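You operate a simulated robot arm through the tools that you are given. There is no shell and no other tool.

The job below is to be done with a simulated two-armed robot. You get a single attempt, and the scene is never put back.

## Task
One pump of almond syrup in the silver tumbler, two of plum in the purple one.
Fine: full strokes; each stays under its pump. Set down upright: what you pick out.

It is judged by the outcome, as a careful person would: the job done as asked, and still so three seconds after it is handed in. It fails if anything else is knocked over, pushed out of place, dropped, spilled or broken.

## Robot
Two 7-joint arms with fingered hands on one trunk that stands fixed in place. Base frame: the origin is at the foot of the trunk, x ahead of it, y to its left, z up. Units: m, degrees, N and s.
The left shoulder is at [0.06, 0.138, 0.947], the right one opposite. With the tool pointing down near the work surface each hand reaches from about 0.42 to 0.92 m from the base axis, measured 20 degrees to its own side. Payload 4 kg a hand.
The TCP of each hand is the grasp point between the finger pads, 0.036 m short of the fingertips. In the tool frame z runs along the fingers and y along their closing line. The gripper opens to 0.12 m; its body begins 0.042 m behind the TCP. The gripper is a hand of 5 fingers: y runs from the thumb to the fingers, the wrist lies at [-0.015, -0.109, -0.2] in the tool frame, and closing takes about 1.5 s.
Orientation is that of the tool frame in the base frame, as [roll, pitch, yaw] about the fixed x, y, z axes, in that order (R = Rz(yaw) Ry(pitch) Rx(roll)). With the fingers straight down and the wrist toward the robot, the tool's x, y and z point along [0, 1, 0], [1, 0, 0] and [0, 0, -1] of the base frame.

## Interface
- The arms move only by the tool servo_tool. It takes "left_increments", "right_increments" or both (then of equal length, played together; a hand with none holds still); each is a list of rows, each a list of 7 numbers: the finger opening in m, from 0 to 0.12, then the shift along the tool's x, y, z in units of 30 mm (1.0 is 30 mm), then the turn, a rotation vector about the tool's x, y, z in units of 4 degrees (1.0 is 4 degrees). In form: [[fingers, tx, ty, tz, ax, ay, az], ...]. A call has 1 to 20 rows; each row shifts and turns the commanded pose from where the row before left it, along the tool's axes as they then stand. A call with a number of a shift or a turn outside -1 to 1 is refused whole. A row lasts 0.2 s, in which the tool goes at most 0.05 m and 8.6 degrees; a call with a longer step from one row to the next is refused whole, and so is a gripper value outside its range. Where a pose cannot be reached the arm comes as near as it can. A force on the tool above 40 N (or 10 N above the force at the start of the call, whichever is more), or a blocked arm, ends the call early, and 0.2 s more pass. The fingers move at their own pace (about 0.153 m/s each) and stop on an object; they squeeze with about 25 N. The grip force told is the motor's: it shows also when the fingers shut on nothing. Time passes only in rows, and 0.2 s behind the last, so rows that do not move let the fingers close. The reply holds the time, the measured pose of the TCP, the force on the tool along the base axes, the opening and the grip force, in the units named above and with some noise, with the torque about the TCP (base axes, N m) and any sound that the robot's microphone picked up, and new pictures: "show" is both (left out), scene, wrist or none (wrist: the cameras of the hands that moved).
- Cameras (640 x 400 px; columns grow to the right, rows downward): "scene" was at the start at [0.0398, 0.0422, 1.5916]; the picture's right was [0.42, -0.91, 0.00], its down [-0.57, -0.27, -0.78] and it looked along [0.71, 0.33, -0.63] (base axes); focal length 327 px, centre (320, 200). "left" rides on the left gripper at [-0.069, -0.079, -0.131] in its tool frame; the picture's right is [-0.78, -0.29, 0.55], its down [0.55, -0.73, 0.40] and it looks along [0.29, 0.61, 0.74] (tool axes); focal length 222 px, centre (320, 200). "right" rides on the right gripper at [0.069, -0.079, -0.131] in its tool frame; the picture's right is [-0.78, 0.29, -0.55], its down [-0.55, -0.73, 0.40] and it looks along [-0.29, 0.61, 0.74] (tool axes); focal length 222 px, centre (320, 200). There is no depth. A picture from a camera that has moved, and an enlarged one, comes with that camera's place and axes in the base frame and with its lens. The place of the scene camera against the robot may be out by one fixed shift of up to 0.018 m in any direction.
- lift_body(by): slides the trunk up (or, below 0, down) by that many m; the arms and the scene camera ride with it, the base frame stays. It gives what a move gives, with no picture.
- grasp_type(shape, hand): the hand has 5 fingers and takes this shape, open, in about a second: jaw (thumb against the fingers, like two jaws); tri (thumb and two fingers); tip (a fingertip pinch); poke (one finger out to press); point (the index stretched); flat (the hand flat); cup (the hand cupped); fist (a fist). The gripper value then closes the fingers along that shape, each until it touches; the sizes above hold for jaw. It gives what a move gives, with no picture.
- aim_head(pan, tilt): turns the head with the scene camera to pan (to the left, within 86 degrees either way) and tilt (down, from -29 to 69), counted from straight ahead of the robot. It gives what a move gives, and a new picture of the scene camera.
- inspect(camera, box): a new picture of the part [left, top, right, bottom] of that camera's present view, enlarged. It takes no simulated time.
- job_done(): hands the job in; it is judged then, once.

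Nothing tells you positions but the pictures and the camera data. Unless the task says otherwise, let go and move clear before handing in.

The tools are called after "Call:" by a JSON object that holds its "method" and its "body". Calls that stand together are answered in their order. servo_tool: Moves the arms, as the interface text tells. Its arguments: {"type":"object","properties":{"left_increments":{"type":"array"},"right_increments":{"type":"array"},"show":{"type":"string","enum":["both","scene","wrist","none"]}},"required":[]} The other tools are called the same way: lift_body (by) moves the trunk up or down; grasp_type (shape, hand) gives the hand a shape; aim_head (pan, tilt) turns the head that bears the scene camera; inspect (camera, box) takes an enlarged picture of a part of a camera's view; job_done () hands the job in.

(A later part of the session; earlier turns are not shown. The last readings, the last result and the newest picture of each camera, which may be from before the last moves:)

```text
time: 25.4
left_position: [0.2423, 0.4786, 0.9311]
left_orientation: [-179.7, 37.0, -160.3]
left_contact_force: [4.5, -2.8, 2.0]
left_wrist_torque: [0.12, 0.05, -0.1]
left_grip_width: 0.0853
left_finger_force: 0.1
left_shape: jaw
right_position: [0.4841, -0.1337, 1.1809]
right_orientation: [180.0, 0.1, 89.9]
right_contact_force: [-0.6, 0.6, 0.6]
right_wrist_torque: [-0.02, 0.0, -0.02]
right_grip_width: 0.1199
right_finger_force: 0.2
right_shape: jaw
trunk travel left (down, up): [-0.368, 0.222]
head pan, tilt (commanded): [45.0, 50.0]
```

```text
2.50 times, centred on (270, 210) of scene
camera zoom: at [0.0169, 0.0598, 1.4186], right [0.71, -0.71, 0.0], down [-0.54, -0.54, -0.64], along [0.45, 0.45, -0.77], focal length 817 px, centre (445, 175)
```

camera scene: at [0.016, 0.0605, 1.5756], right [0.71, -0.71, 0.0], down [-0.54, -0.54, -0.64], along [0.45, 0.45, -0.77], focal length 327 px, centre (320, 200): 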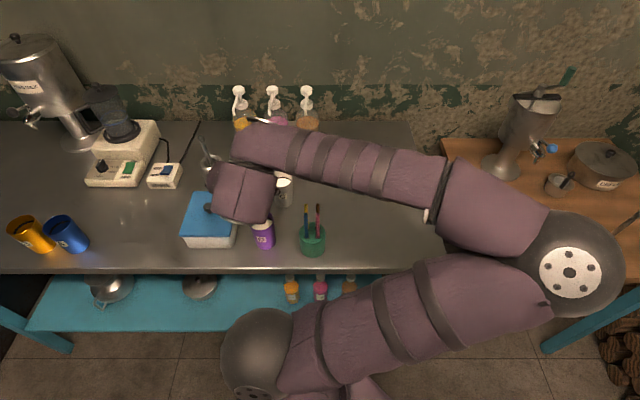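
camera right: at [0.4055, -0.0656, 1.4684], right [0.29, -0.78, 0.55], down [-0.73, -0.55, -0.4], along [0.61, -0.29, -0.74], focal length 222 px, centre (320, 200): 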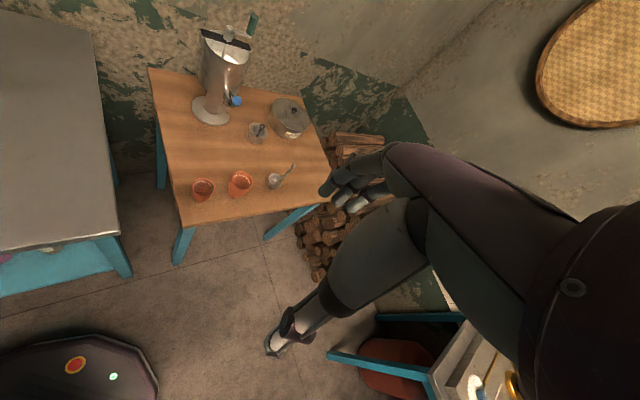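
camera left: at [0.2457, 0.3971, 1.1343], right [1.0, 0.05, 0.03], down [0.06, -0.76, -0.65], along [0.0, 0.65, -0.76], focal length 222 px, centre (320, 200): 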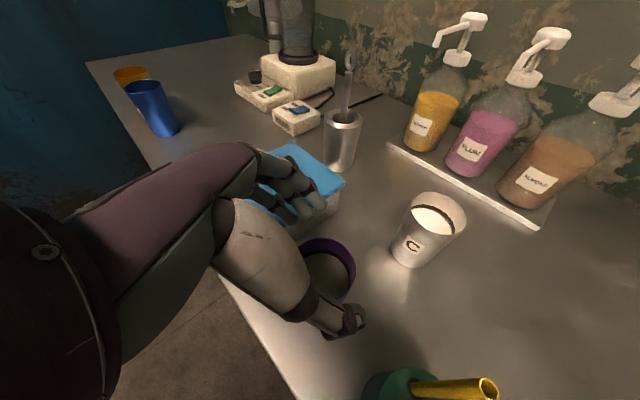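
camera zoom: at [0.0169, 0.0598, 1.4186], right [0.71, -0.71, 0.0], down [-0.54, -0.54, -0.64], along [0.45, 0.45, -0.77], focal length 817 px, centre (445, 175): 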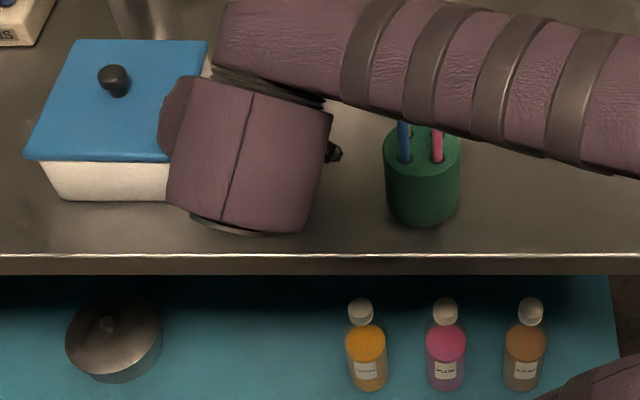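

There's a ~5 N contact on the left side—the fingers are brushing the blue box—and the tumbler sits ~7 mm right of centre. I'll shift the hand right 8 mm right away.

Call:
{"method": "servo_tool", "body": {"left_increments": [[0.085, 0, -0.267, 0, 0, 0, 0], [0.085, 0, 0, 0, 0, 0, 0]], "show": "wrist"}}

Call:
{"method": "inspect", "body": {"camera": "left", "box": [220, 120, 460, 340]}}

```text
time: 26.0
left_position: [0.2465, 0.4726, 0.9315]
left_orientation: [-179.7, 36.8, -160.2]
left_contact_force: [-0.3, -0.8, 0.4]
left_wrist_torque: [0.0, 0.03, 0.0]
left_grip_width: 0.0851
left_finger_force: 0.1
left_shape: jaw
right_position: [0.4844, -0.1347, 1.1795]
right_orientation: [180.0, -0.1, 89.9]
right_contact_force: [0.3, -0.8, 0.9]
right_wrist_torque: [0.02, -0.02, 0.04]
right_grip_width: 0.1199
right_finger_force: 0.1
right_shape: jaw
trunk travel left (down, up): [-0.368, 0.222]
head pan, tilt (commanded): [45.0, 50.0]
camera left: at [0.2493, 0.3906, 1.0785], right [1.0, 0.05, 0.03], down [0.06, -0.76, -0.64], along [0.0, 0.65, -0.76], focal length 222 px, centre (320, 200)
```

left: 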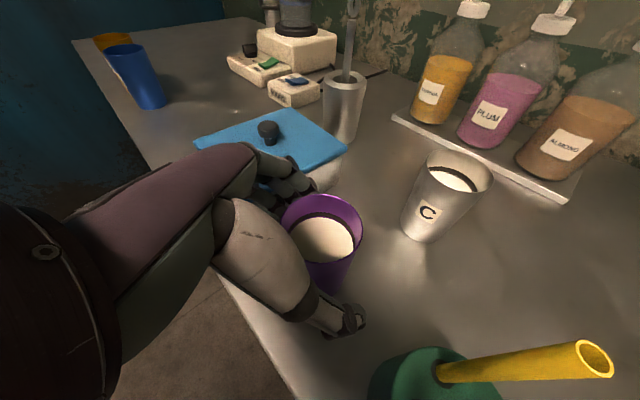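

```text
1.82 times, centred on (340, 230) of left
camera zoom: at [0.2493, 0.3906, 1.0785], right [1.0, 0.05, 0.03], down [0.06, -0.76, -0.64], along [0.0, 0.65, -0.76], focal length 404 px, centre (284, 146)
```

zoom: 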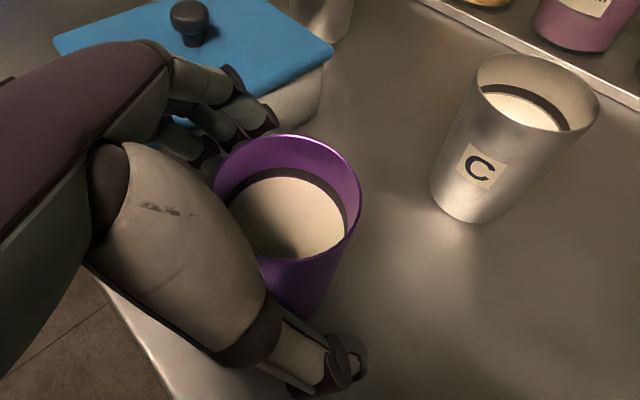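

Contact is gone and the purple tumbler is centred between thumb and fingers. Closing gently in steps.

Call:
{"method": "servo_tool", "body": {"left_increments": [[0.075, 0, 0, 0, 0, 0, 0], [0.07, 0, 0, 0, 0, 0, 0], [0.065, 0, 0, 0, 0, 0, 0], [0.06, 0, 0, 0, 0, 0, 0], [0.055, 0, 0, 0, 0, 0, 0], [0.05, 0, 0, 0, 0, 0, 0], [0.05, 0, 0, 0, 0, 0, 0]], "show": "wrist"}}

Call:
{"method": "inspect", "body": {"camera": "left", "box": [220, 120, 460, 340]}}

```text
time: 27.6
left_position: [0.2447, 0.4728, 0.9322]
left_orientation: [-179.7, 36.8, -160.3]
left_contact_force: [-0.6, 0.0, -0.2]
left_wrist_torque: [0.0, -0.01, -0.01]
left_grip_width: 0.0511
left_finger_force: 0.1
left_shape: jaw
right_position: [0.4847, -0.1347, 1.1805]
right_orientation: [-180.0, -0.1, 90.0]
right_contact_force: [0.8, 0.4, -0.2]
right_wrist_torque: [0.01, -0.01, 0.02]
right_grip_width: 0.1195
right_finger_force: 0.1
right_shape: jaw
trunk travel left (down, up): [-0.368, 0.222]
head pan, tilt (commanded): [45.0, 50.0]
camera left: at [0.2496, 0.3905, 1.0786], right [1.0, 0.04, 0.03], down [0.06, -0.76, -0.65], along [0.0, 0.65, -0.76], focal length 222 px, centre (320, 200)
```

left: 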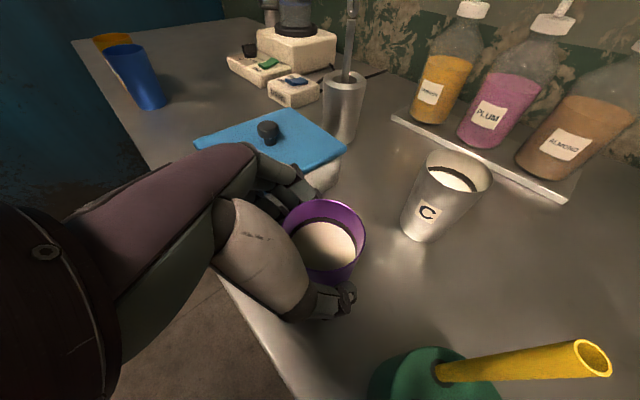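

```text
1.82 times, centred on (340, 230) of left
camera zoom: at [0.2496, 0.3905, 1.0786], right [1.0, 0.04, 0.03], down [0.06, -0.76, -0.65], along [0.0, 0.65, -0.76], focal length 404 px, centre (284, 146)
```

zoom: 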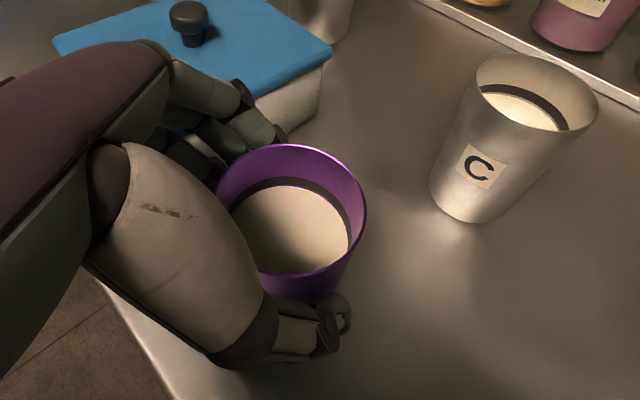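

The fingers have met the cup and nudged it toward the thumb slightly. Continue closing to a firm grip.

Call:
{"method": "servo_tool", "body": {"left_increments": [[0.047, 0, 0, 0, 0, 0, 0], [0.044, 0, 0, 0, 0, 0, 0], [0.04, 0, 0, 0, 0, 0, 0], [0.035, 0, 0, 0, 0, 0, 0], [0.03, 0, 0, 0, 0, 0, 0], [0.03, 0, 0, 0, 0, 0, 0], [0.03, 0, 0, 0, 0, 0, 0]], "show": "wrist"}}

Call:
{"method": "inspect", "body": {"camera": "left", "box": [220, 120, 460, 340]}}

```text
time: 29.2
left_position: [0.2461, 0.4717, 0.9315]
left_orientation: [-179.8, 36.8, -160.3]
left_contact_force: [0.2, -1.1, -0.4]
left_wrist_torque: [0.02, 0.04, -0.01]
left_grip_width: 0.0473
left_finger_force: 25.1
left_shape: jaw
right_position: [0.485, -0.1348, 1.1807]
right_orientation: [180.0, 0.0, 89.9]
right_contact_force: [0.3, -0.7, 0.3]
right_wrist_torque: [-0.02, 0.01, 0.01]
right_grip_width: 0.1196
right_finger_force: 0.0
right_shape: jaw
trunk travel left (down, up): [-0.368, 0.222]
head pan, tilt (commanded): [45.0, 50.0]
camera left: at [0.2496, 0.3905, 1.0786], right [1.0, 0.04, 0.03], down [0.06, -0.76, -0.65], along [0.0, 0.65, -0.76], focal length 222 px, centre (320, 200)
```

left: 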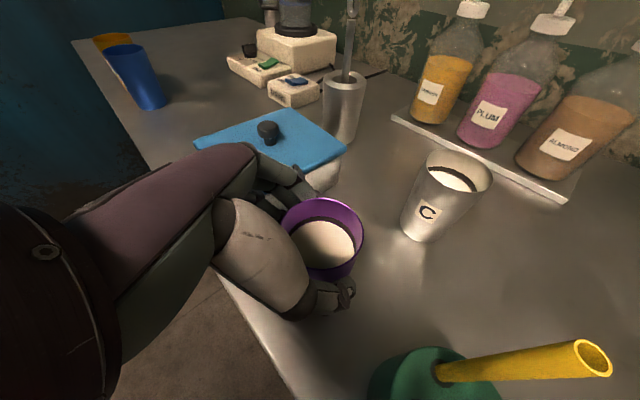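

```text
1.82 times, centred on (340, 230) of left
camera zoom: at [0.2496, 0.3905, 1.0786], right [1.0, 0.04, 0.03], down [0.06, -0.76, -0.65], along [0.0, 0.65, -0.76], focal length 404 px, centre (284, 146)
```

zoom: 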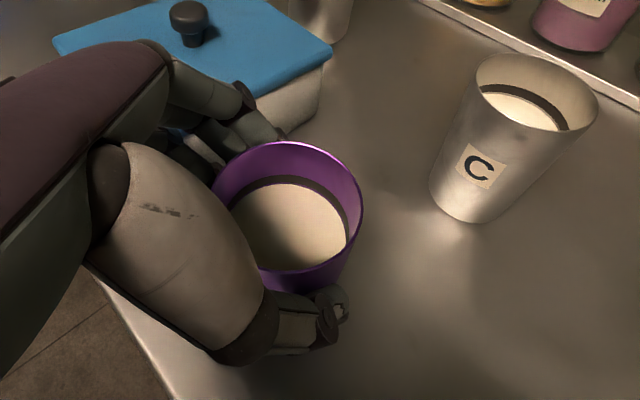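

Firm grip at 25 N. I'll lift slightly with the trunk and check the cup stays upright in the hand.

Call:
{"method": "lift_body", "body": {"by": 0.02}}

Call:
{"method": "inspect", "body": {"camera": "left", "box": [220, 120, 460, 340]}}

Call:
{"method": "inspect", "body": {"camera": "scene", "box": [130, 90, 370, 250]}}

```text
time: 29.8
left_position: [0.2463, 0.4726, 0.9509]
left_orientation: [-179.8, 36.8, -160.4]
left_contact_force: [0.0, -0.4, -1.8]
left_wrist_torque: [0.04, 0.04, -0.03]
left_grip_width: 0.0474
left_finger_force: 25.6
left_shape: jaw
right_position: [0.4846, -0.1341, 1.2005]
right_orientation: [-180.0, 0.0, 90.0]
right_contact_force: [-0.8, 0.6, -0.2]
right_wrist_torque: [0.02, 0.02, 0.01]
right_grip_width: 0.1198
right_finger_force: 0.1
right_shape: jaw
trunk travel left (down, up): [-0.388, 0.202]
head pan, tilt (commanded): [45.0, 50.0]
```

```text
1.82 times, centred on (340, 230) of left
camera zoom: at [0.2497, 0.3906, 1.0985], right [1.0, 0.04, 0.03], down [0.06, -0.76, -0.64], along [0.0, 0.65, -0.76], focal length 404 px, centre (284, 146)
```

zoom: 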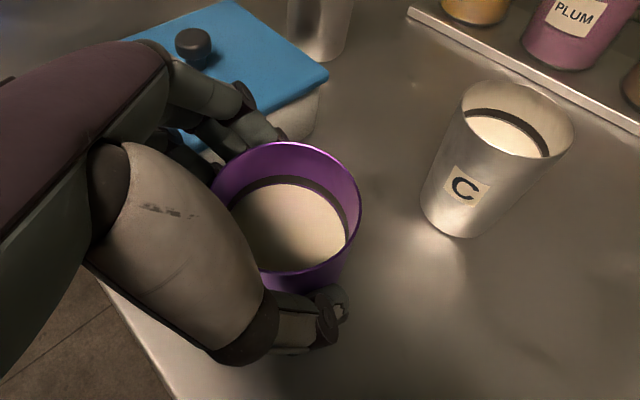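

```text
2.50 times, centred on (250, 170) of scene
camera zoom: at [0.0168, 0.0602, 1.4386], right [0.71, -0.71, 0.0], down [-0.54, -0.54, -0.64], along [0.45, 0.45, -0.77], focal length 817 px, centre (495, 275)
```

zoom: 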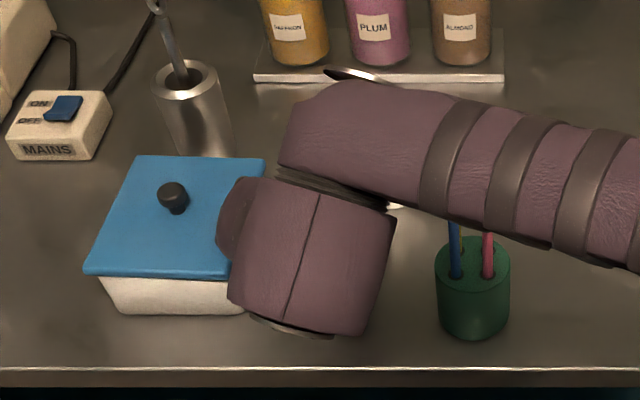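

The cup is lifted cleanly and stays upright. Raising further to clear the silver tumbler.

Call:
{"method": "lift_body", "body": {"by": 0.11}}

```text
time: 31.2
left_position: [0.2458, 0.4732, 1.0615]
left_orientation: [-179.8, 36.8, -160.3]
left_contact_force: [-0.1, 0.5, -2.0]
left_wrist_torque: [-0.02, -0.02, -0.01]
left_grip_width: 0.0472
left_finger_force: 25.6
left_shape: jaw
right_position: [0.4838, -0.1356, 1.3106]
right_orientation: [-180.0, 0.0, 90.0]
right_contact_force: [0.2, 0.4, -0.4]
right_wrist_torque: [-0.04, -0.03, 0.02]
right_grip_width: 0.1195
right_finger_force: 0.1
right_shape: jaw
trunk travel left (down, up): [-0.498, 0.092]
head pan, tilt (commanded): [45.0, 50.0]
```

Held at z 1.06. Now I'll carry it smoothly over, between the box and the silver tumbler, upright all the way.

Call:
{"method": "servo_tool", "body": {"left_increments": [[0.03, -0.25, 0.19, 0.19, 0, 0, 0], [0.03, -0.505, 0.375, 0.378, 0, 0, 0], [0.03, -0.505, 0.375, 0.378, 0, 0, 0], [0.03, -0.505, 0.375, 0.378, 0, 0, 0], [0.03, -0.505, 0.375, 0.378, 0, 0, 0], [0.03, -0.505, 0.375, 0.378, 0, 0, 0], [0.03, -0.25, 0.19, 0.19, 0, 0, 0], [0.03, 0, 0, 0, 0, 0, 0]]}}

```text
time: 33.0
left_position: [0.3319, 0.5756, 1.0619]
left_orientation: [-179.7, 36.8, -160.4]
left_contact_force: [-0.1, 0.8, -1.8]
left_wrist_torque: [-0.02, 0.03, -0.01]
left_grip_width: 0.047
left_finger_force: 24.9
left_shape: jaw
right_position: [0.4845, -0.1342, 1.3105]
right_orientation: [180.0, 0.0, 90.0]
right_contact_force: [0.2, -0.2, -0.9]
right_wrist_torque: [0.01, -0.03, 0.0]
right_grip_width: 0.1196
right_finger_force: 0.0
right_shape: jaw
trunk travel left (down, up): [-0.498, 0.092]
head pan, tilt (commanded): [45.0, 50.0]
camera scene: at [0.0166, 0.0603, 1.5486], right [0.71, -0.71, 0.0], down [-0.54, -0.54, -0.64], along [0.45, 0.45, -0.77], focal length 327 px, centre (320, 200)
camera left: at [0.3349, 0.4936, 1.2087], right [1.0, 0.05, 0.03], down [0.06, -0.76, -0.64], along [0.0, 0.65, -0.76], focal length 222 px, centre (320, 200)
```

scene: 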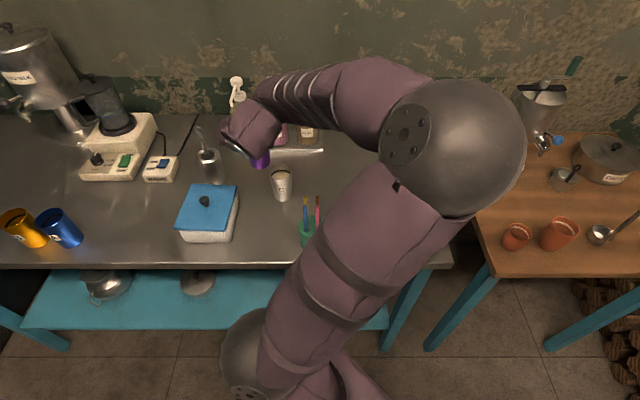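
left: 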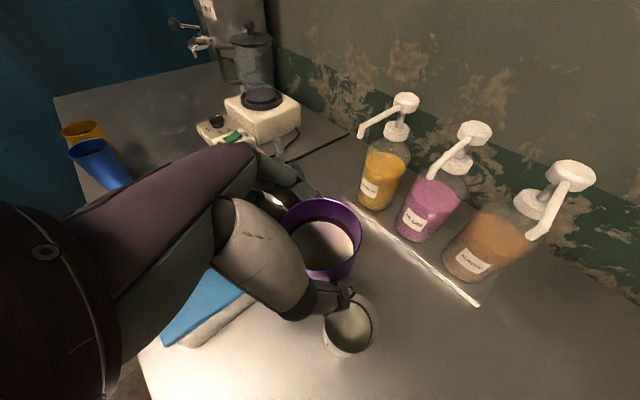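

Good. Next: yaw 15° and move to a spot just in front of the plum spout, still above the tray items.

Call:
{"method": "servo_tool", "body": {"left_increments": [[0.03, 0, 0, 0, -0.5616, 0, -0.7507], [0.03, 0, 0, 0, -0.5616, 0, -0.7507], [0.03, 0, 0, 0, -0.5616, 0, -0.7507], [0.03, 0, 0, 0, -0.5616, 0, -0.7507], [0.03, -0.231, 0.041, 0.173, 0, 0, 0], [0.03, -0.462, 0.082, 0.346, 0, 0, 0], [0.03, -0.462, 0.082, 0.346, 0, 0, 0], [0.03, -0.462, 0.082, 0.346, 0, 0, 0], [0.03, -0.462, 0.082, 0.346, 0, 0, 0], [0.03, -0.231, 0.041, 0.173, 0, 0, 0], [0.03, 0, 0, 0, 0, 0, 0]]}}

Call:
{"method": "inspect", "body": {"camera": "left", "box": [260, 60, 500, 260]}}

Call:
{"method": "inspect", "body": {"camera": "scene", "box": [180, 60, 360, 200]}}

```text
time: 35.5
left_position: [0.3953, 0.6323, 1.0616]
left_orientation: [-179.7, 36.8, -145.3]
left_contact_force: [-0.9, 0.6, -2.4]
left_wrist_torque: [0.0, 0.01, 0.0]
left_grip_width: 0.0469
left_finger_force: 24.9
left_shape: jaw
right_position: [0.4847, -0.136, 1.3112]
right_orientation: [-180.0, -0.1, 90.0]
right_contact_force: [0.4, 0.1, -0.3]
right_wrist_torque: [-0.03, 0.03, 0.02]
right_grip_width: 0.1194
right_finger_force: 0.0
right_shape: jaw
trunk travel left (down, up): [-0.498, 0.092]
head pan, tilt (commanded): [45.0, 50.0]
camera scene: at [0.0168, 0.0602, 1.5486], right [0.71, -0.71, 0.0], down [-0.54, -0.54, -0.64], along [0.45, 0.45, -0.77], focal length 327 px, centre (320, 200)
camera left: at [0.4195, 0.5553, 1.2085], right [0.95, 0.3, 0.03], down [0.25, -0.72, -0.65], along [-0.17, 0.62, -0.76], focal length 222 px, centre (320, 200)
```

scene: 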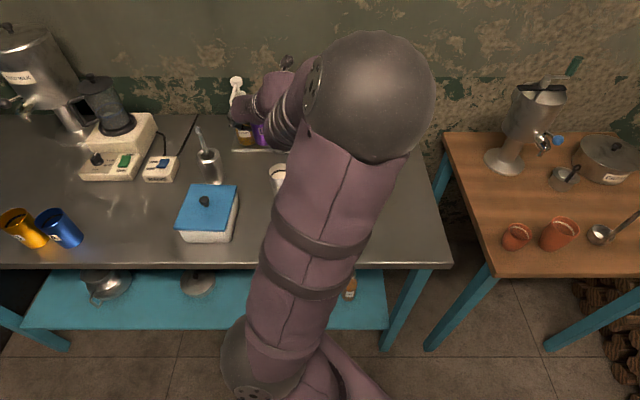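
left: 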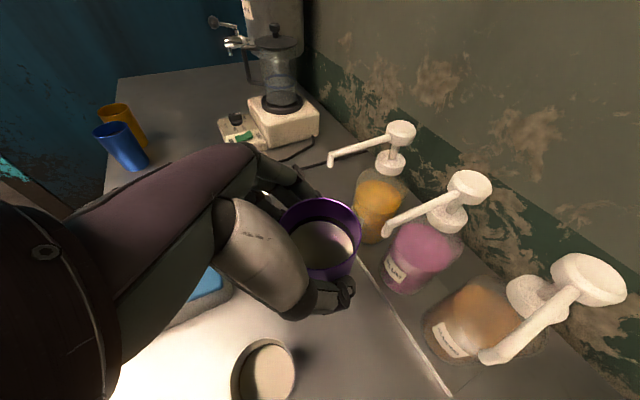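

```text
2.00 times, centred on (380, 160) of left
camera zoom: at [0.4195, 0.5553, 1.2085], right [0.95, 0.3, 0.03], down [0.25, -0.72, -0.65], along [-0.17, 0.62, -0.76], focal length 444 px, centre (200, 280)
```

zoom: 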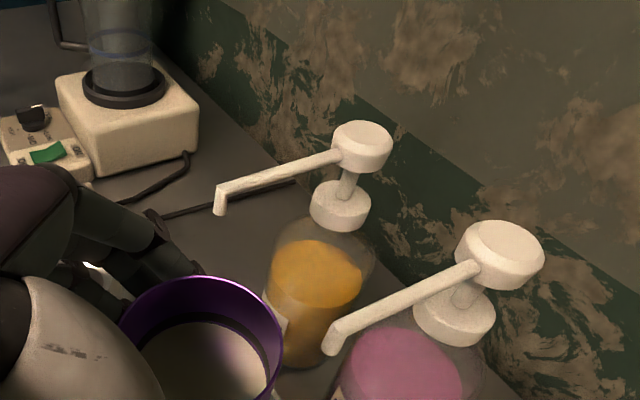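

```text
2.86 times, centred on (270, 130) of scene
camera zoom: at [0.0168, 0.0602, 1.5486], right [0.71, -0.71, 0.0], down [-0.54, -0.54, -0.64], along [0.45, 0.45, -0.77], focal length 934 px, centre (463, 400)
```

zoom: 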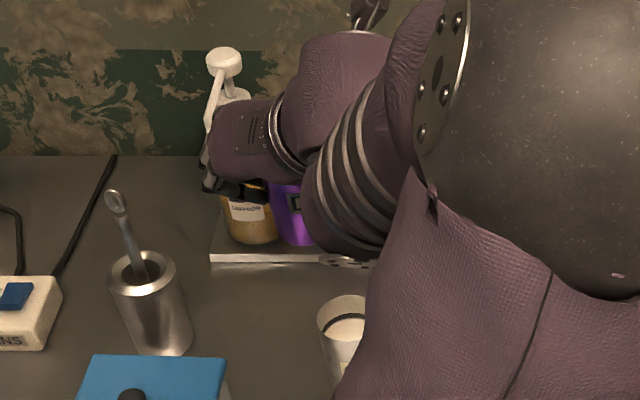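

The plum spout tip checks out at (0.4465, 0.667, 1.047) and the cup is 6 cm in front of it, clear to descend. Lowering with the trunk to about 1 cm above the table.

Call:
{"method": "lift_body", "body": {"by": -0.11}}

Call:
{"method": "inspect", "body": {"camera": "left", "box": [200, 60, 520, 360]}}

Call:
{"method": "inspect", "body": {"camera": "scene", "box": [180, 40, 400, 240]}}

```text
time: 36.9
left_position: [0.3947, 0.6338, 0.9518]
left_orientation: [-179.8, 36.7, -145.3]
left_contact_force: [0.9, 0.2, -2.4]
left_wrist_torque: [-0.04, -0.02, 0.01]
left_grip_width: 0.0469
left_finger_force: 24.9
left_shape: jaw
right_position: [0.4847, -0.1341, 1.2003]
right_orientation: [-179.9, 0.0, 90.1]
right_contact_force: [-0.5, -0.7, 0.9]
right_wrist_torque: [-0.04, -0.02, 0.0]
right_grip_width: 0.1194
right_finger_force: 0.0
right_shape: jaw
trunk travel left (down, up): [-0.388, 0.202]
head pan, tilt (commanded): [45.0, 50.0]
```

```text
1.33 times, centred on (360, 210) of left
camera zoom: at [0.4192, 0.5554, 1.0986], right [0.95, 0.3, 0.03], down [0.25, -0.72, -0.64], along [-0.17, 0.62, -0.76], focal length 296 px, centre (267, 187)
```

zoom: 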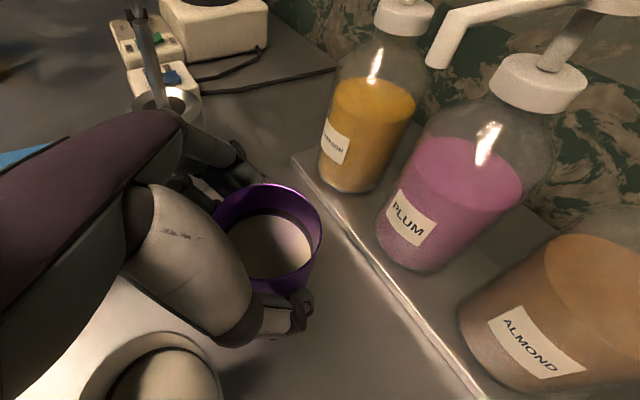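

```text
2.00 times, centred on (290, 140) of scene
camera zoom: at [0.0165, 0.0603, 1.4386], right [0.71, -0.71, 0.0], down [-0.54, -0.54, -0.64], along [0.45, 0.45, -0.77], focal length 654 px, centre (380, 320)
```

zoom: 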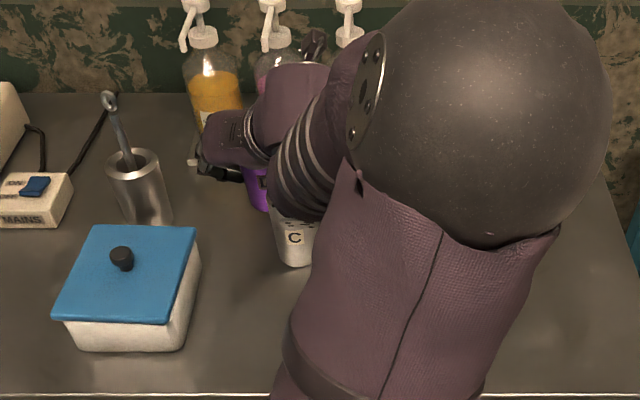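

Clear on all sides. Sliding the cup (2 cm above the table) forward under the plum spout.

Call:
{"method": "servo_tool", "body": {"left_increments": [[0.03, -0.242, 0.007, 0.181, 0, 0, 0], [0.03, -0.484, 0.014, 0.362, 0, 0, 0], [0.03, -0.484, 0.014, 0.362, 0, 0, 0], [0.03, -0.242, 0.007, 0.181, 0, 0, 0], [0.03, 0, 0, 0, 0, 0, 0]], "show": "both"}}

Call:
{"method": "inspect", "body": {"camera": "left", "box": [200, 60, 520, 360]}}

```text
time: 38.1
left_position: [0.4388, 0.6654, 0.9509]
left_orientation: [-179.8, 36.7, -145.4]
left_contact_force: [-0.1, 0.6, -2.5]
left_wrist_torque: [-0.01, -0.01, -0.01]
left_grip_width: 0.0464
left_finger_force: 25.7
left_shape: jaw
right_position: [0.4836, -0.1332, 1.2007]
right_orientation: [179.9, 0.2, 90.0]
right_contact_force: [0.6, -0.3, 0.0]
right_wrist_torque: [-0.04, 0.03, 0.01]
right_grip_width: 0.12
right_finger_force: 0.0
right_shape: jaw
trunk travel left (down, up): [-0.388, 0.202]
head pan, tilt (commanded): [45.0, 50.0]
camera scene: at [0.0166, 0.0616, 1.4385], right [0.71, -0.71, 0.0], down [-0.54, -0.54, -0.64], along [0.45, 0.45, -0.77], focal length 327 px, centre (320, 200)
camera left: at [0.4629, 0.5879, 1.0982], right [0.95, 0.3, 0.03], down [0.25, -0.72, -0.64], along [-0.17, 0.62, -0.76], focal length 222 px, centre (320, 200)
```

scene: 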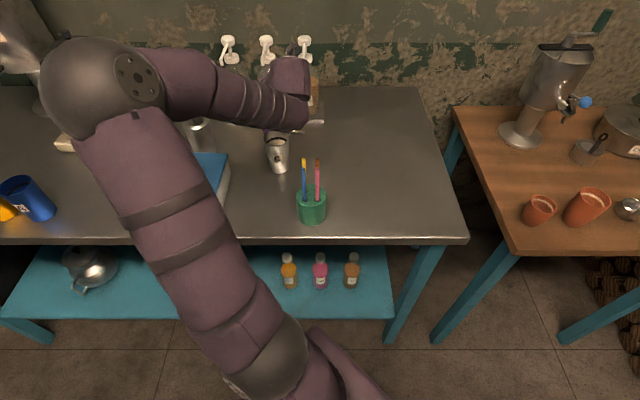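
left: 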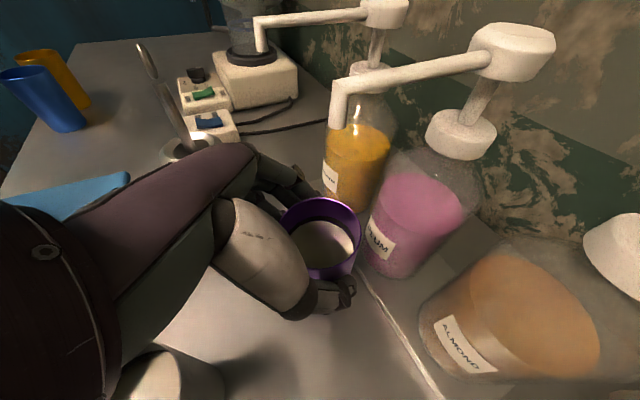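

```text
1.33 times, centred on (360, 210) of left
camera zoom: at [0.4629, 0.5879, 1.0982], right [0.95, 0.3, 0.03], down [0.25, -0.72, -0.64], along [-0.17, 0.62, -0.76], focal length 296 px, centre (267, 187)
```

zoom: 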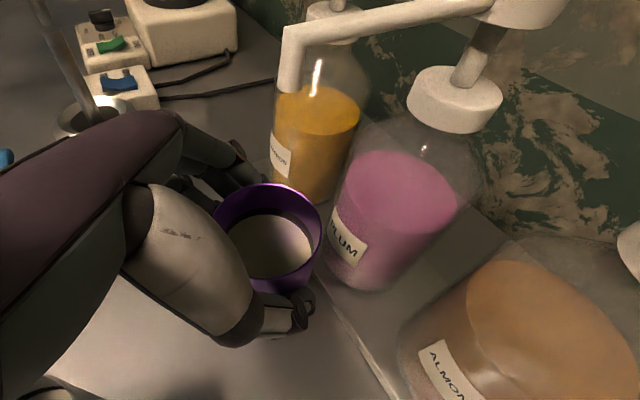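

The cup is now right beneath the plum spout (within ~4 mm); the elbow swung left but high and clear. Lowering to the table.

Call:
{"method": "lift_body", "body": {"by": -0.018}}

```text
time: 38.7
left_position: [0.4381, 0.6652, 0.9343]
left_orientation: [-179.8, 36.8, -145.4]
left_contact_force: [0.5, 0.5, -2.8]
left_wrist_torque: [-0.01, -0.01, 0.0]
left_grip_width: 0.0467
left_finger_force: 24.8
left_shape: jaw
right_position: [0.4846, -0.1333, 1.1817]
right_orientation: [-180.0, 0.0, 90.0]
right_contact_force: [0.1, 0.0, -0.2]
right_wrist_torque: [0.01, -0.02, 0.01]
right_grip_width: 0.1198
right_finger_force: 0.1
right_shape: jaw
trunk travel left (down, up): [-0.37, 0.22]
head pan, tilt (commanded): [45.0, 50.0]
```

Call:
{"method": "lift_body", "body": {"by": -0.003}}

```text
time: 39.2
left_position: [0.4385, 0.6636, 0.9313]
left_orientation: [-179.8, 36.9, -145.3]
left_contact_force: [0.8, 0.8, 1.6]
left_wrist_torque: [0.06, 0.03, 0.01]
left_grip_width: 0.0465
left_finger_force: 25.2
left_shape: jaw
right_position: [0.4843, -0.1348, 1.1796]
right_orientation: [-179.9, -0.1, 90.0]
right_contact_force: [-0.2, -0.9, -0.1]
right_wrist_torque: [-0.07, 0.02, -0.01]
right_grip_width: 0.1195
right_finger_force: 0.1
right_shape: jaw
trunk travel left (down, up): [-0.367, 0.223]
head pan, tilt (commanded): [45.0, 50.0]
```

Contact felt (weight transferred to the table). Opening the fingers gently.

Call:
{"method": "servo_tool", "body": {"left_increments": [[0.05, 0, 0, 0, 0, 0, 0], [0.055, 0, 0, 0, 0, 0, 0], [0.06, 0, 0, 0, 0, 0, 0], [0.065, 0, 0, 0, 0, 0, 0], [0.07, 0, 0, 0, 0, 0, 0], [0.078, 0, 0, 0, 0, 0, 0], [0.085, 0, 0, 0, 0, 0, 0]], "show": "wrist"}}

Call:
{"method": "inspect", "body": {"camera": "left", "box": [200, 60, 520, 360]}}

```text
time: 40.8
left_position: [0.438, 0.6633, 0.9321]
left_orientation: [-179.6, 36.8, -145.3]
left_contact_force: [-0.4, 0.6, -0.8]
left_wrist_torque: [-0.01, 0.01, 0.0]
left_grip_width: 0.0847
left_finger_force: 0.1
left_shape: jaw
right_position: [0.484, -0.1334, 1.1785]
right_orientation: [-179.9, 0.0, 90.0]
right_contact_force: [-0.1, -0.1, -0.3]
right_wrist_torque: [0.04, 0.0, -0.01]
right_grip_width: 0.12
right_finger_force: 0.0
right_shape: jaw
trunk travel left (down, up): [-0.367, 0.223]
head pan, tilt (commanded): [45.0, 50.0]
camera left: at [0.4627, 0.5867, 1.0781], right [0.95, 0.3, 0.03], down [0.25, -0.72, -0.65], along [-0.17, 0.62, -0.76], focal length 222 px, centre (320, 200)
```

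left: 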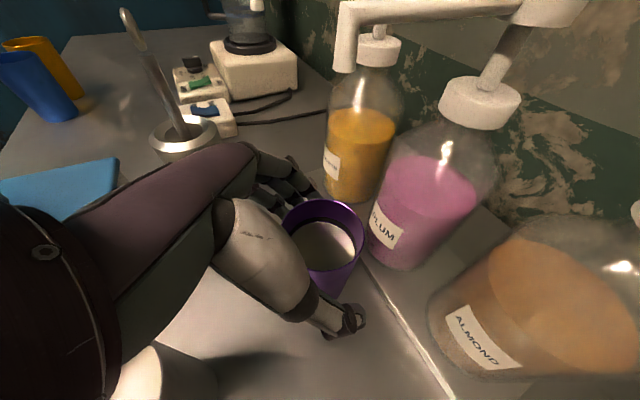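

```text
1.33 times, centred on (360, 210) of left
camera zoom: at [0.4627, 0.5867, 1.0781], right [0.95, 0.3, 0.03], down [0.25, -0.72, -0.65], along [-0.17, 0.62, -0.76], focal length 296 px, centre (267, 187)
```

zoom: 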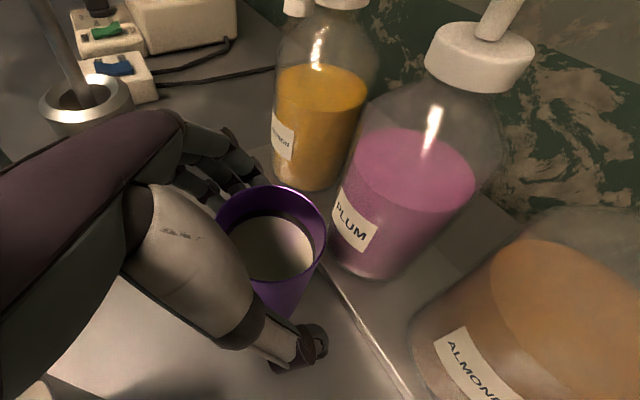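

The purple tumbler stands upright under its spout. Retreating along the finger direction (back and up).

Call:
{"method": "servo_tool", "body": {"left_increments": [[0.085, 0, 0, -0.5, 0, 0, 0], [0.085, 0, 0, -0.7, 0, 0, 0], [0.085, 0, 0, -0.8, 0, 0, 0], [0.085, 0, 0, -0.9, 0, 0, 0], [0.085, 0, 0, -0.9, 0, 0, 0], [0.085, 0, 0, -0.9, 0, 0, 0], [0.085, 0, 0, -0.9, 0, 0, 0], [0.085, 0, 0, 0, 0, 0, 0]]}}

```text
time: 42.6
left_position: [0.356, 0.6075, 1.0634]
left_orientation: [-179.7, 36.8, -145.3]
left_contact_force: [-0.4, 1.1, 0.6]
left_wrist_torque: [0.0, 0.01, 0.02]
left_grip_width: 0.0844
left_finger_force: 0.0
left_shape: jaw
right_position: [0.4846, -0.1357, 1.1781]
right_orientation: [-180.0, 0.0, 90.0]
right_contact_force: [0.3, -0.2, 0.2]
right_wrist_torque: [0.04, -0.01, -0.01]
right_grip_width: 0.1197
right_finger_force: 0.1
right_shape: jaw
trunk travel left (down, up): [-0.367, 0.223]
head pan, tilt (commanded): [45.0, 50.0]
camera scene: at [0.0165, 0.0602, 1.4176], right [0.71, -0.71, 0.0], down [-0.54, -0.54, -0.64], along [0.45, 0.45, -0.77], focal length 327 px, centre (320, 200)
camera left: at [0.3792, 0.5298, 1.2107], right [0.95, 0.3, 0.03], down [0.25, -0.72, -0.64], along [-0.17, 0.62, -0.76], focal length 222 px, centre (320, 200)
```

scene: 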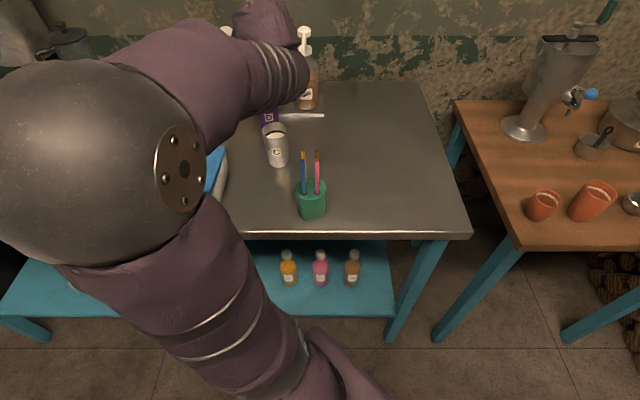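
left: 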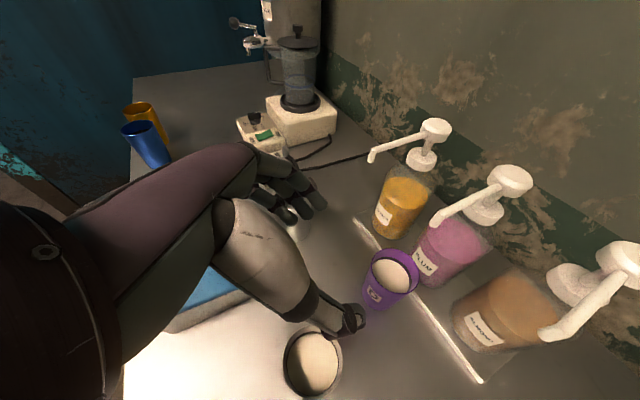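

The purple tumbler is upright beneath the plum spout. Now for the silver one: I'll raise the trunk a bit, yaw the hand to about 60° (to keep the wrist away from the straws), and check the posture above it.

Call:
{"method": "lift_body", "body": {"by": 0.07}}

Call:
{"method": "servo_tool", "body": {"left_increments": [[0.085, 0, 0, 0, -0.734, 0, -0.981], [0.085, 0, 0, 0, -0.734, 0, -0.981], [0.085, 0, 0, 0, -0.734, 0, -0.981], [0.085, 0, 0, 0, -0.734, 0, -0.981], [0.085, 0, 0, 0, -0.734, 0, -0.981], [0.085, 0, 0, 0, 0, 0, 0]]}}

```text
time: 43.7
left_position: [0.3549, 0.608, 1.1332]
left_orientation: [-179.7, 36.8, -145.3]
left_contact_force: [-0.3, 0.6, 0.5]
left_wrist_torque: [0.0, 0.0, -0.02]
left_grip_width: 0.0847
left_finger_force: 0.2
left_shape: jaw
right_position: [0.486, -0.1346, 1.2496]
right_orientation: [180.0, 0.0, 90.0]
right_contact_force: [0.0, -0.5, -0.3]
right_wrist_torque: [-0.02, 0.01, 0.0]
right_grip_width: 0.1197
right_finger_force: 0.1
right_shape: jaw
trunk travel left (down, up): [-0.437, 0.153]
head pan, tilt (commanded): [45.0, 50.0]
```

```text
time: 45.1
left_position: [0.3557, 0.6079, 1.1343]
left_orientation: [-180.0, 36.7, -120.9]
left_contact_force: [0.2, 0.5, -0.6]
left_wrist_torque: [0.01, -0.02, -0.02]
left_grip_width: 0.0849
left_finger_force: 0.2
left_shape: jaw
right_position: [0.4843, -0.1348, 1.2497]
right_orientation: [-180.0, 0.0, 90.0]
right_contact_force: [-0.1, -0.6, 0.2]
right_wrist_torque: [-0.04, 0.01, 0.0]
right_grip_width: 0.1201
right_finger_force: 0.1
right_shape: jaw
trunk travel left (down, up): [-0.437, 0.153]
head pan, tilt (commanded): [45.0, 50.0]
camera scene: at [0.0164, 0.0601, 1.4876], right [0.71, -0.71, 0.0], down [-0.54, -0.54, -0.64], along [0.45, 0.45, -0.77], focal length 327 px, centre (320, 200)
camera left: at [0.4101, 0.547, 1.2805], right [0.74, 0.67, 0.03], down [0.53, -0.55, -0.65], along [-0.42, 0.49, -0.76], focal length 222 px, centre (320, 200)
```

scene: 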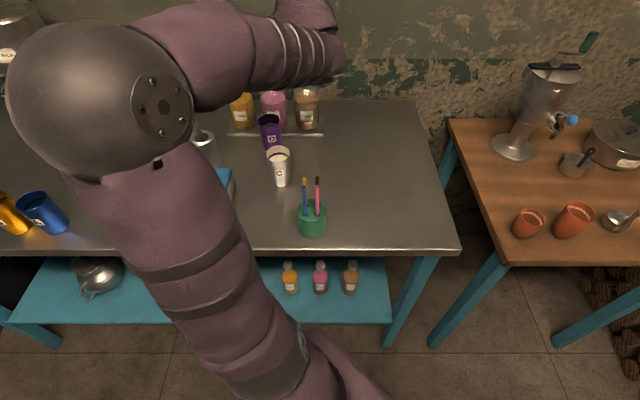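
left: 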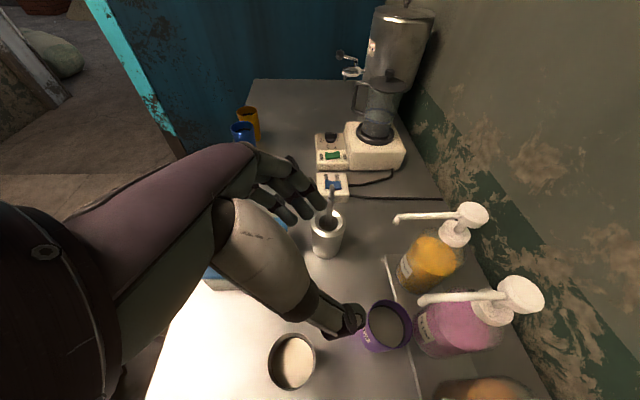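

Orientation reached with the elbow high on the left. C measures (0.376, 0.550). Moving above it and descending halfway with the arm itself so the forearm stays high over the straws.

Call:
{"method": "servo_tool", "body": {"left_increments": [[0.085, 0.392, -0.523, -0.292, 0, 0, 0], [0.085, 0.392, -0.523, -0.292, 0, 0, 0], [0.085, 0.392, -0.523, -0.292, 0, 0, 0], [0.085, 0.498, 0, 0.668, 0, 0, 0], [0.085, 0.498, 0, 0.668, 0, 0, 0], [0.085, 0.498, 0, 0.668, 0, 0, 0], [0.085, 0, 0, 0, 0, 0, 0]]}}

```text
time: 46.7
left_position: [0.3743, 0.5454, 1.0607]
left_orientation: [-179.9, 36.7, -121.0]
left_contact_force: [0.2, -0.6, 0.6]
left_wrist_torque: [0.03, 0.0, 0.01]
left_grip_width: 0.0849
left_finger_force: 0.1
left_shape: jaw
right_position: [0.4849, -0.1357, 1.2485]
right_orientation: [180.0, -0.1, 90.0]
right_contact_force: [-0.5, -0.8, 0.2]
right_wrist_torque: [0.01, 0.0, 0.02]
right_grip_width: 0.1196
right_finger_force: 0.0
right_shape: jaw
trunk travel left (down, up): [-0.437, 0.153]
head pan, tilt (commanded): [45.0, 50.0]
camera scene: at [0.0162, 0.0588, 1.4876], right [0.71, -0.71, 0.0], down [-0.54, -0.54, -0.64], along [0.45, 0.46, -0.77], focal length 327 px, centre (320, 200)
camera left: at [0.4283, 0.4836, 1.2078], right [0.74, 0.67, 0.03], down [0.53, -0.55, -0.65], along [-0.41, 0.5, -0.76], focal length 222 px, centre (320, 200)
```

scene: 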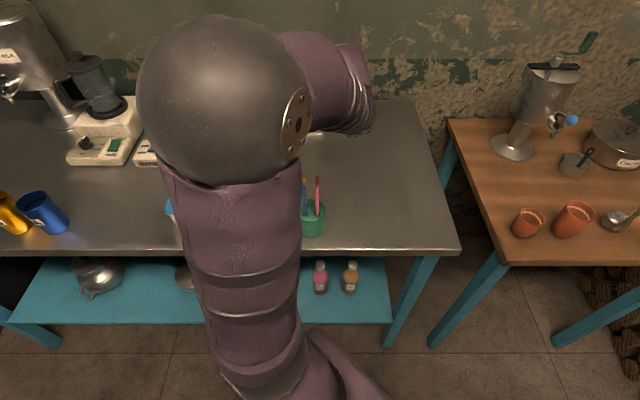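
left: 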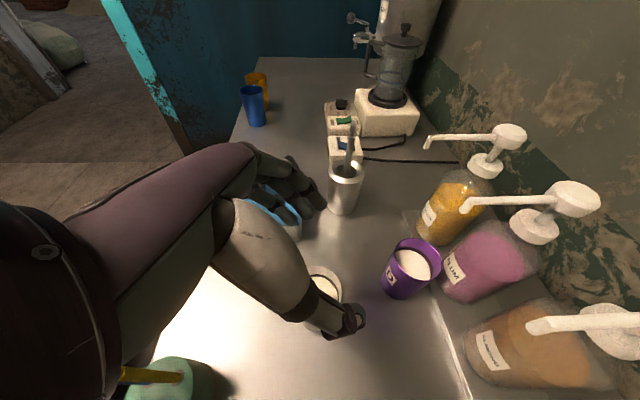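

The elbow rises as the hand goes down, so the forearm stays well above the straws. Continuing to z≈0.97.

Call:
{"method": "servo_tool", "body": {"left_increments": [[0.085, 0.448, 0, 0.601, 0, 0, 0], [0.085, 0.448, 0, 0.601, 0, 0, 0], [0.085, 0.448, 0, 0.601, 0, 0, 0], [0.085, 0.448, 0, 0.601, 0, 0, 0], [0.085, 0, 0, 0, 0, 0, 0]]}}

Call:
{"method": "inspect", "body": {"camera": "left", "box": [100, 160, 500, 400]}}

```text
time: 47.9
left_position: [0.3714, 0.5468, 0.9704]
left_orientation: [-179.7, 36.7, -120.9]
left_contact_force: [-0.2, 0.7, 0.9]
left_wrist_torque: [0.0, 0.0, 0.0]
left_grip_width: 0.0849
left_finger_force: 0.0
left_shape: jaw
right_position: [0.4845, -0.1353, 1.2497]
right_orientation: [-179.8, 0.0, 89.9]
right_contact_force: [0.3, 0.6, -0.2]
right_wrist_torque: [-0.04, 0.02, -0.02]
right_grip_width: 0.1194
right_finger_force: 0.0
right_shape: jaw
trunk travel left (down, up): [-0.437, 0.153]
head pan, tilt (commanded): [45.0, 50.0]
camera scene: at [0.0164, 0.0601, 1.4876], right [0.71, -0.71, 0.0], down [-0.54, -0.54, -0.64], along [0.45, 0.45, -0.77], focal length 327 px, centre (320, 200)
camera left: at [0.4259, 0.4857, 1.1165], right [0.74, 0.67, 0.03], down [0.53, -0.55, -0.65], along [-0.41, 0.5, -0.76], focal length 222 px, centre (320, 200)
```

scene: 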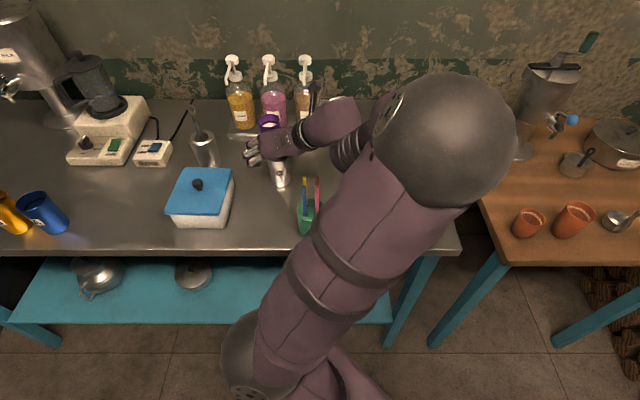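
left: 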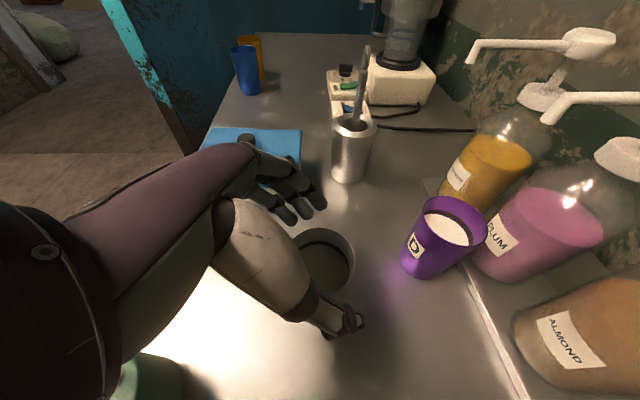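

```text
1.60 times, centred on (300, 280) of left
camera zoom: at [0.4259, 0.4857, 1.1165], right [0.74, 0.67, 0.03], down [0.53, -0.55, -0.65], along [-0.41, 0.5, -0.76], focal length 355 px, centre (352, 72)
```

zoom: 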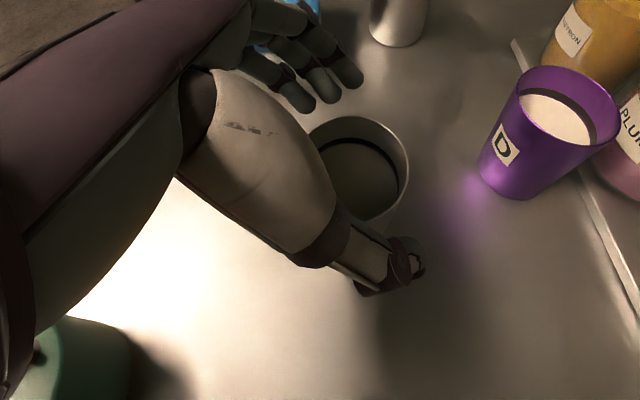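

The silver tumbler is about 4 mm right of hand centre. Correcting that and descending the last 3.8 cm to straddle it.

Call:
{"method": "servo_tool", "body": {"left_increments": [[0.085, 0, -0.11, 0, 0, 0, 0], [0.085, 0.25, 0, 0.335, 0, 0, 0], [0.085, 0.25, 0, 0.335, 0, 0, 0], [0.085, 0.25, 0, 0.335, 0, 0, 0], [0.085, 0, 0, 0, 0, 0, 0]]}}

Call:
{"method": "inspect", "body": {"camera": "left", "box": [220, 120, 460, 340]}}

```text
time: 49.1
left_position: [0.3746, 0.5392, 0.9348]
left_orientation: [-179.7, 36.7, -120.9]
left_contact_force: [0.3, 0.4, 0.5]
left_wrist_torque: [-0.01, 0.0, 0.0]
left_grip_width: 0.0849
left_finger_force: 0.1
left_shape: jaw
left hand out of reach, approached as far as the arm can: row 4
right_position: [0.4845, -0.1352, 1.2503]
right_orientation: [-179.9, 0.0, 89.9]
right_contact_force: [-0.1, 0.5, 0.7]
right_wrist_torque: [0.01, 0.02, 0.02]
right_grip_width: 0.1198
right_finger_force: 0.1
right_shape: jaw
trunk travel left (down, up): [-0.437, 0.153]
head pan, tilt (commanded): [45.0, 50.0]
camera scene: at [0.0165, 0.0603, 1.4876], right [0.71, -0.71, 0.0], down [-0.54, -0.54, -0.64], along [0.45, 0.45, -0.77], focal length 327 px, centre (320, 200)
camera left: at [0.4282, 0.4794, 1.0824], right [0.74, 0.67, 0.03], down [0.53, -0.55, -0.64], along [-0.41, 0.5, -0.76], focal length 222 px, centre (320, 200)
```

scene: 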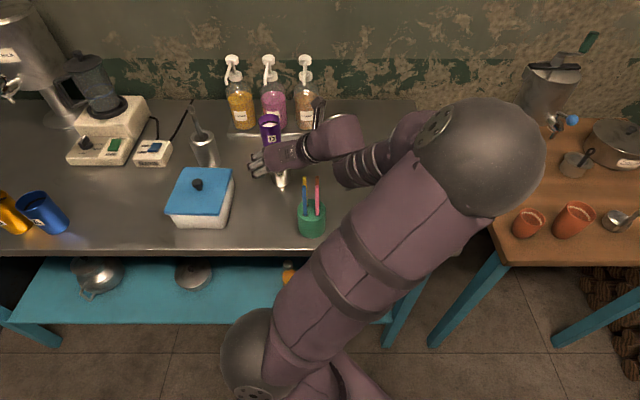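
left: 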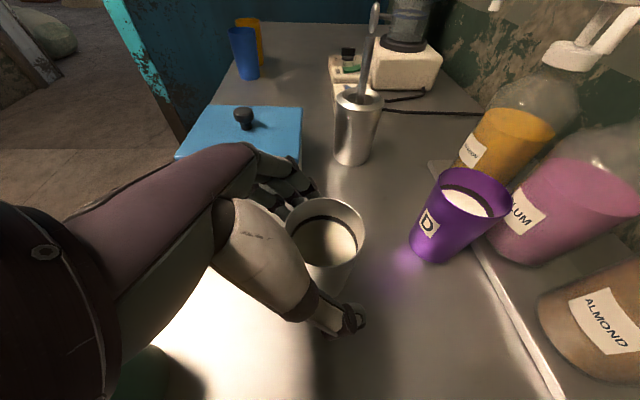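

```text
1.82 times, centred on (340, 230) of left
camera zoom: at [0.4282, 0.4794, 1.0824], right [0.74, 0.67, 0.03], down [0.53, -0.55, -0.64], along [-0.41, 0.5, -0.76], focal length 404 px, centre (284, 146)
```

zoom: 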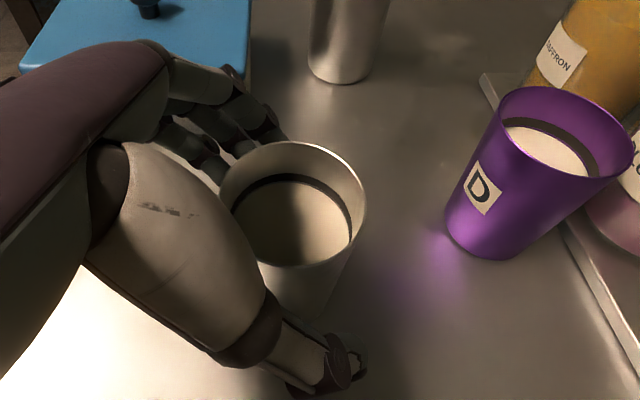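

Centred on the silver tumbler at z 0.935 with no contact forces. Closing gently.

Call:
{"method": "servo_tool", "body": {"left_increments": [[0.075, 0, 0, 0, 0, 0, 0], [0.07, 0, 0, 0, 0, 0, 0], [0.065, 0, 0, 0, 0, 0, 0], [0.06, 0, 0, 0, 0, 0, 0], [0.057, 0, 0, 0, 0, 0, 0], [0.054, 0, 0, 0, 0, 0, 0], [0.051, 0, 0, 0, 0, 0, 0], [0.048, 0, 0, 0, 0, 0, 0], [0.045, 0, 0, 0, 0, 0, 0], [0.04, 0, 0, 0, 0, 0, 0], [0.035, 0, 0, 0, 0, 0, 0], [0.03, 0, 0, 0, 0, 0, 0], [0.03, 0, 0, 0, 0, 0, 0], [0.03, 0, 0, 0, 0, 0, 0]], "show": "wrist"}}

Call:
{"method": "inspect", "body": {"camera": "left", "box": [220, 120, 460, 340]}}

```text
time: 52.1
left_position: [0.3735, 0.5396, 0.935]
left_orientation: [-179.7, 36.7, -120.8]
left_contact_force: [0.7, -0.5, -0.6]
left_wrist_torque: [-0.02, 0.03, 0.04]
left_grip_width: 0.0505
left_finger_force: 25.4
left_shape: jaw
right_position: [0.4841, -0.1361, 1.2496]
right_orientation: [180.0, -0.1, 90.0]
right_contact_force: [0.5, 0.2, -0.3]
right_wrist_torque: [0.02, -0.02, -0.02]
right_grip_width: 0.1197
right_finger_force: 0.0
right_shape: jaw
trunk travel left (down, up): [-0.437, 0.153]
head pan, tilt (commanded): [45.0, 50.0]
camera left: at [0.4283, 0.4792, 1.0825], right [0.74, 0.67, 0.03], down [0.53, -0.55, -0.65], along [-0.41, 0.5, -0.76], focal length 222 px, centre (320, 200)
```

left: 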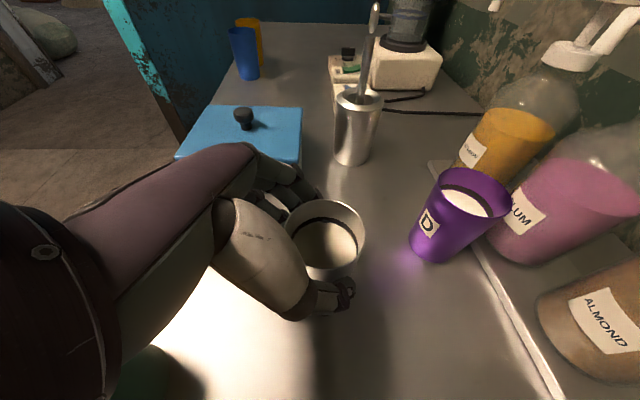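

```text
1.82 times, centred on (340, 230) of left
camera zoom: at [0.4283, 0.4792, 1.0825], right [0.74, 0.67, 0.03], down [0.53, -0.55, -0.65], along [-0.41, 0.5, -0.76], focal length 404 px, centre (284, 146)
```

zoom: 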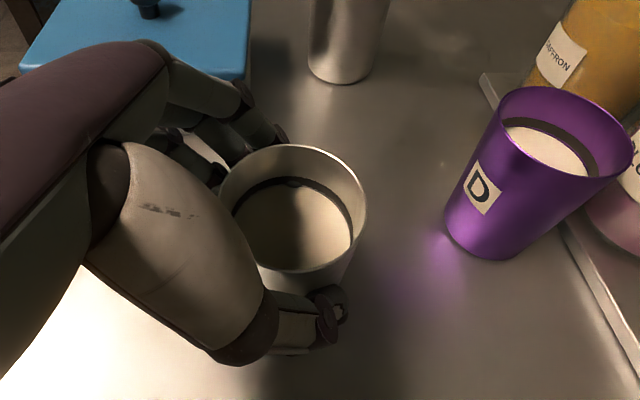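

Firm grip on the silver tumbler. Lifting 2.5 cm with the trunk and checking.

Call:
{"method": "lift_body", "body": {"by": 0.025}}

Call:
{"method": "inspect", "body": {"camera": "left", "box": [220, 120, 460, 340]}}

```text
time: 52.8
left_position: [0.3738, 0.5392, 0.9599]
left_orientation: [-179.8, 36.7, -120.9]
left_contact_force: [-0.9, 0.4, -2.4]
left_wrist_torque: [0.0, -0.02, 0.0]
left_grip_width: 0.0504
left_finger_force: 25.2
left_shape: jaw
right_position: [0.4852, -0.1347, 1.2737]
right_orientation: [180.0, 0.1, 90.0]
right_contact_force: [-0.7, 0.1, -0.4]
right_wrist_torque: [-0.01, 0.0, 0.0]
right_grip_width: 0.1196
right_finger_force: 0.0
right_shape: jaw
trunk travel left (down, up): [-0.462, 0.128]
head pan, tilt (commanded): [45.0, 50.0]
```

```text
1.82 times, centred on (340, 230) of left
camera zoom: at [0.4285, 0.4793, 1.1073], right [0.74, 0.67, 0.03], down [0.53, -0.55, -0.65], along [-0.41, 0.5, -0.76], focal length 404 px, centre (284, 146)
```

zoom: 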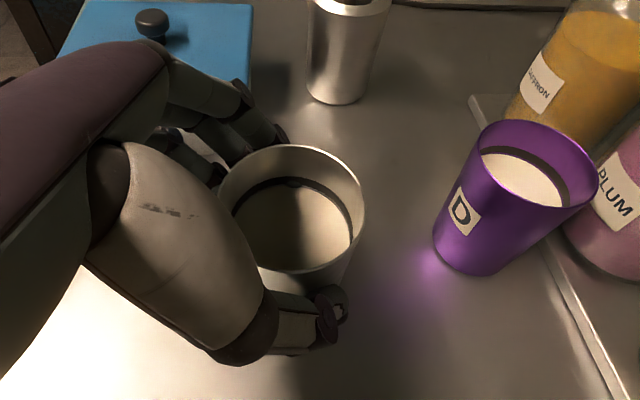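

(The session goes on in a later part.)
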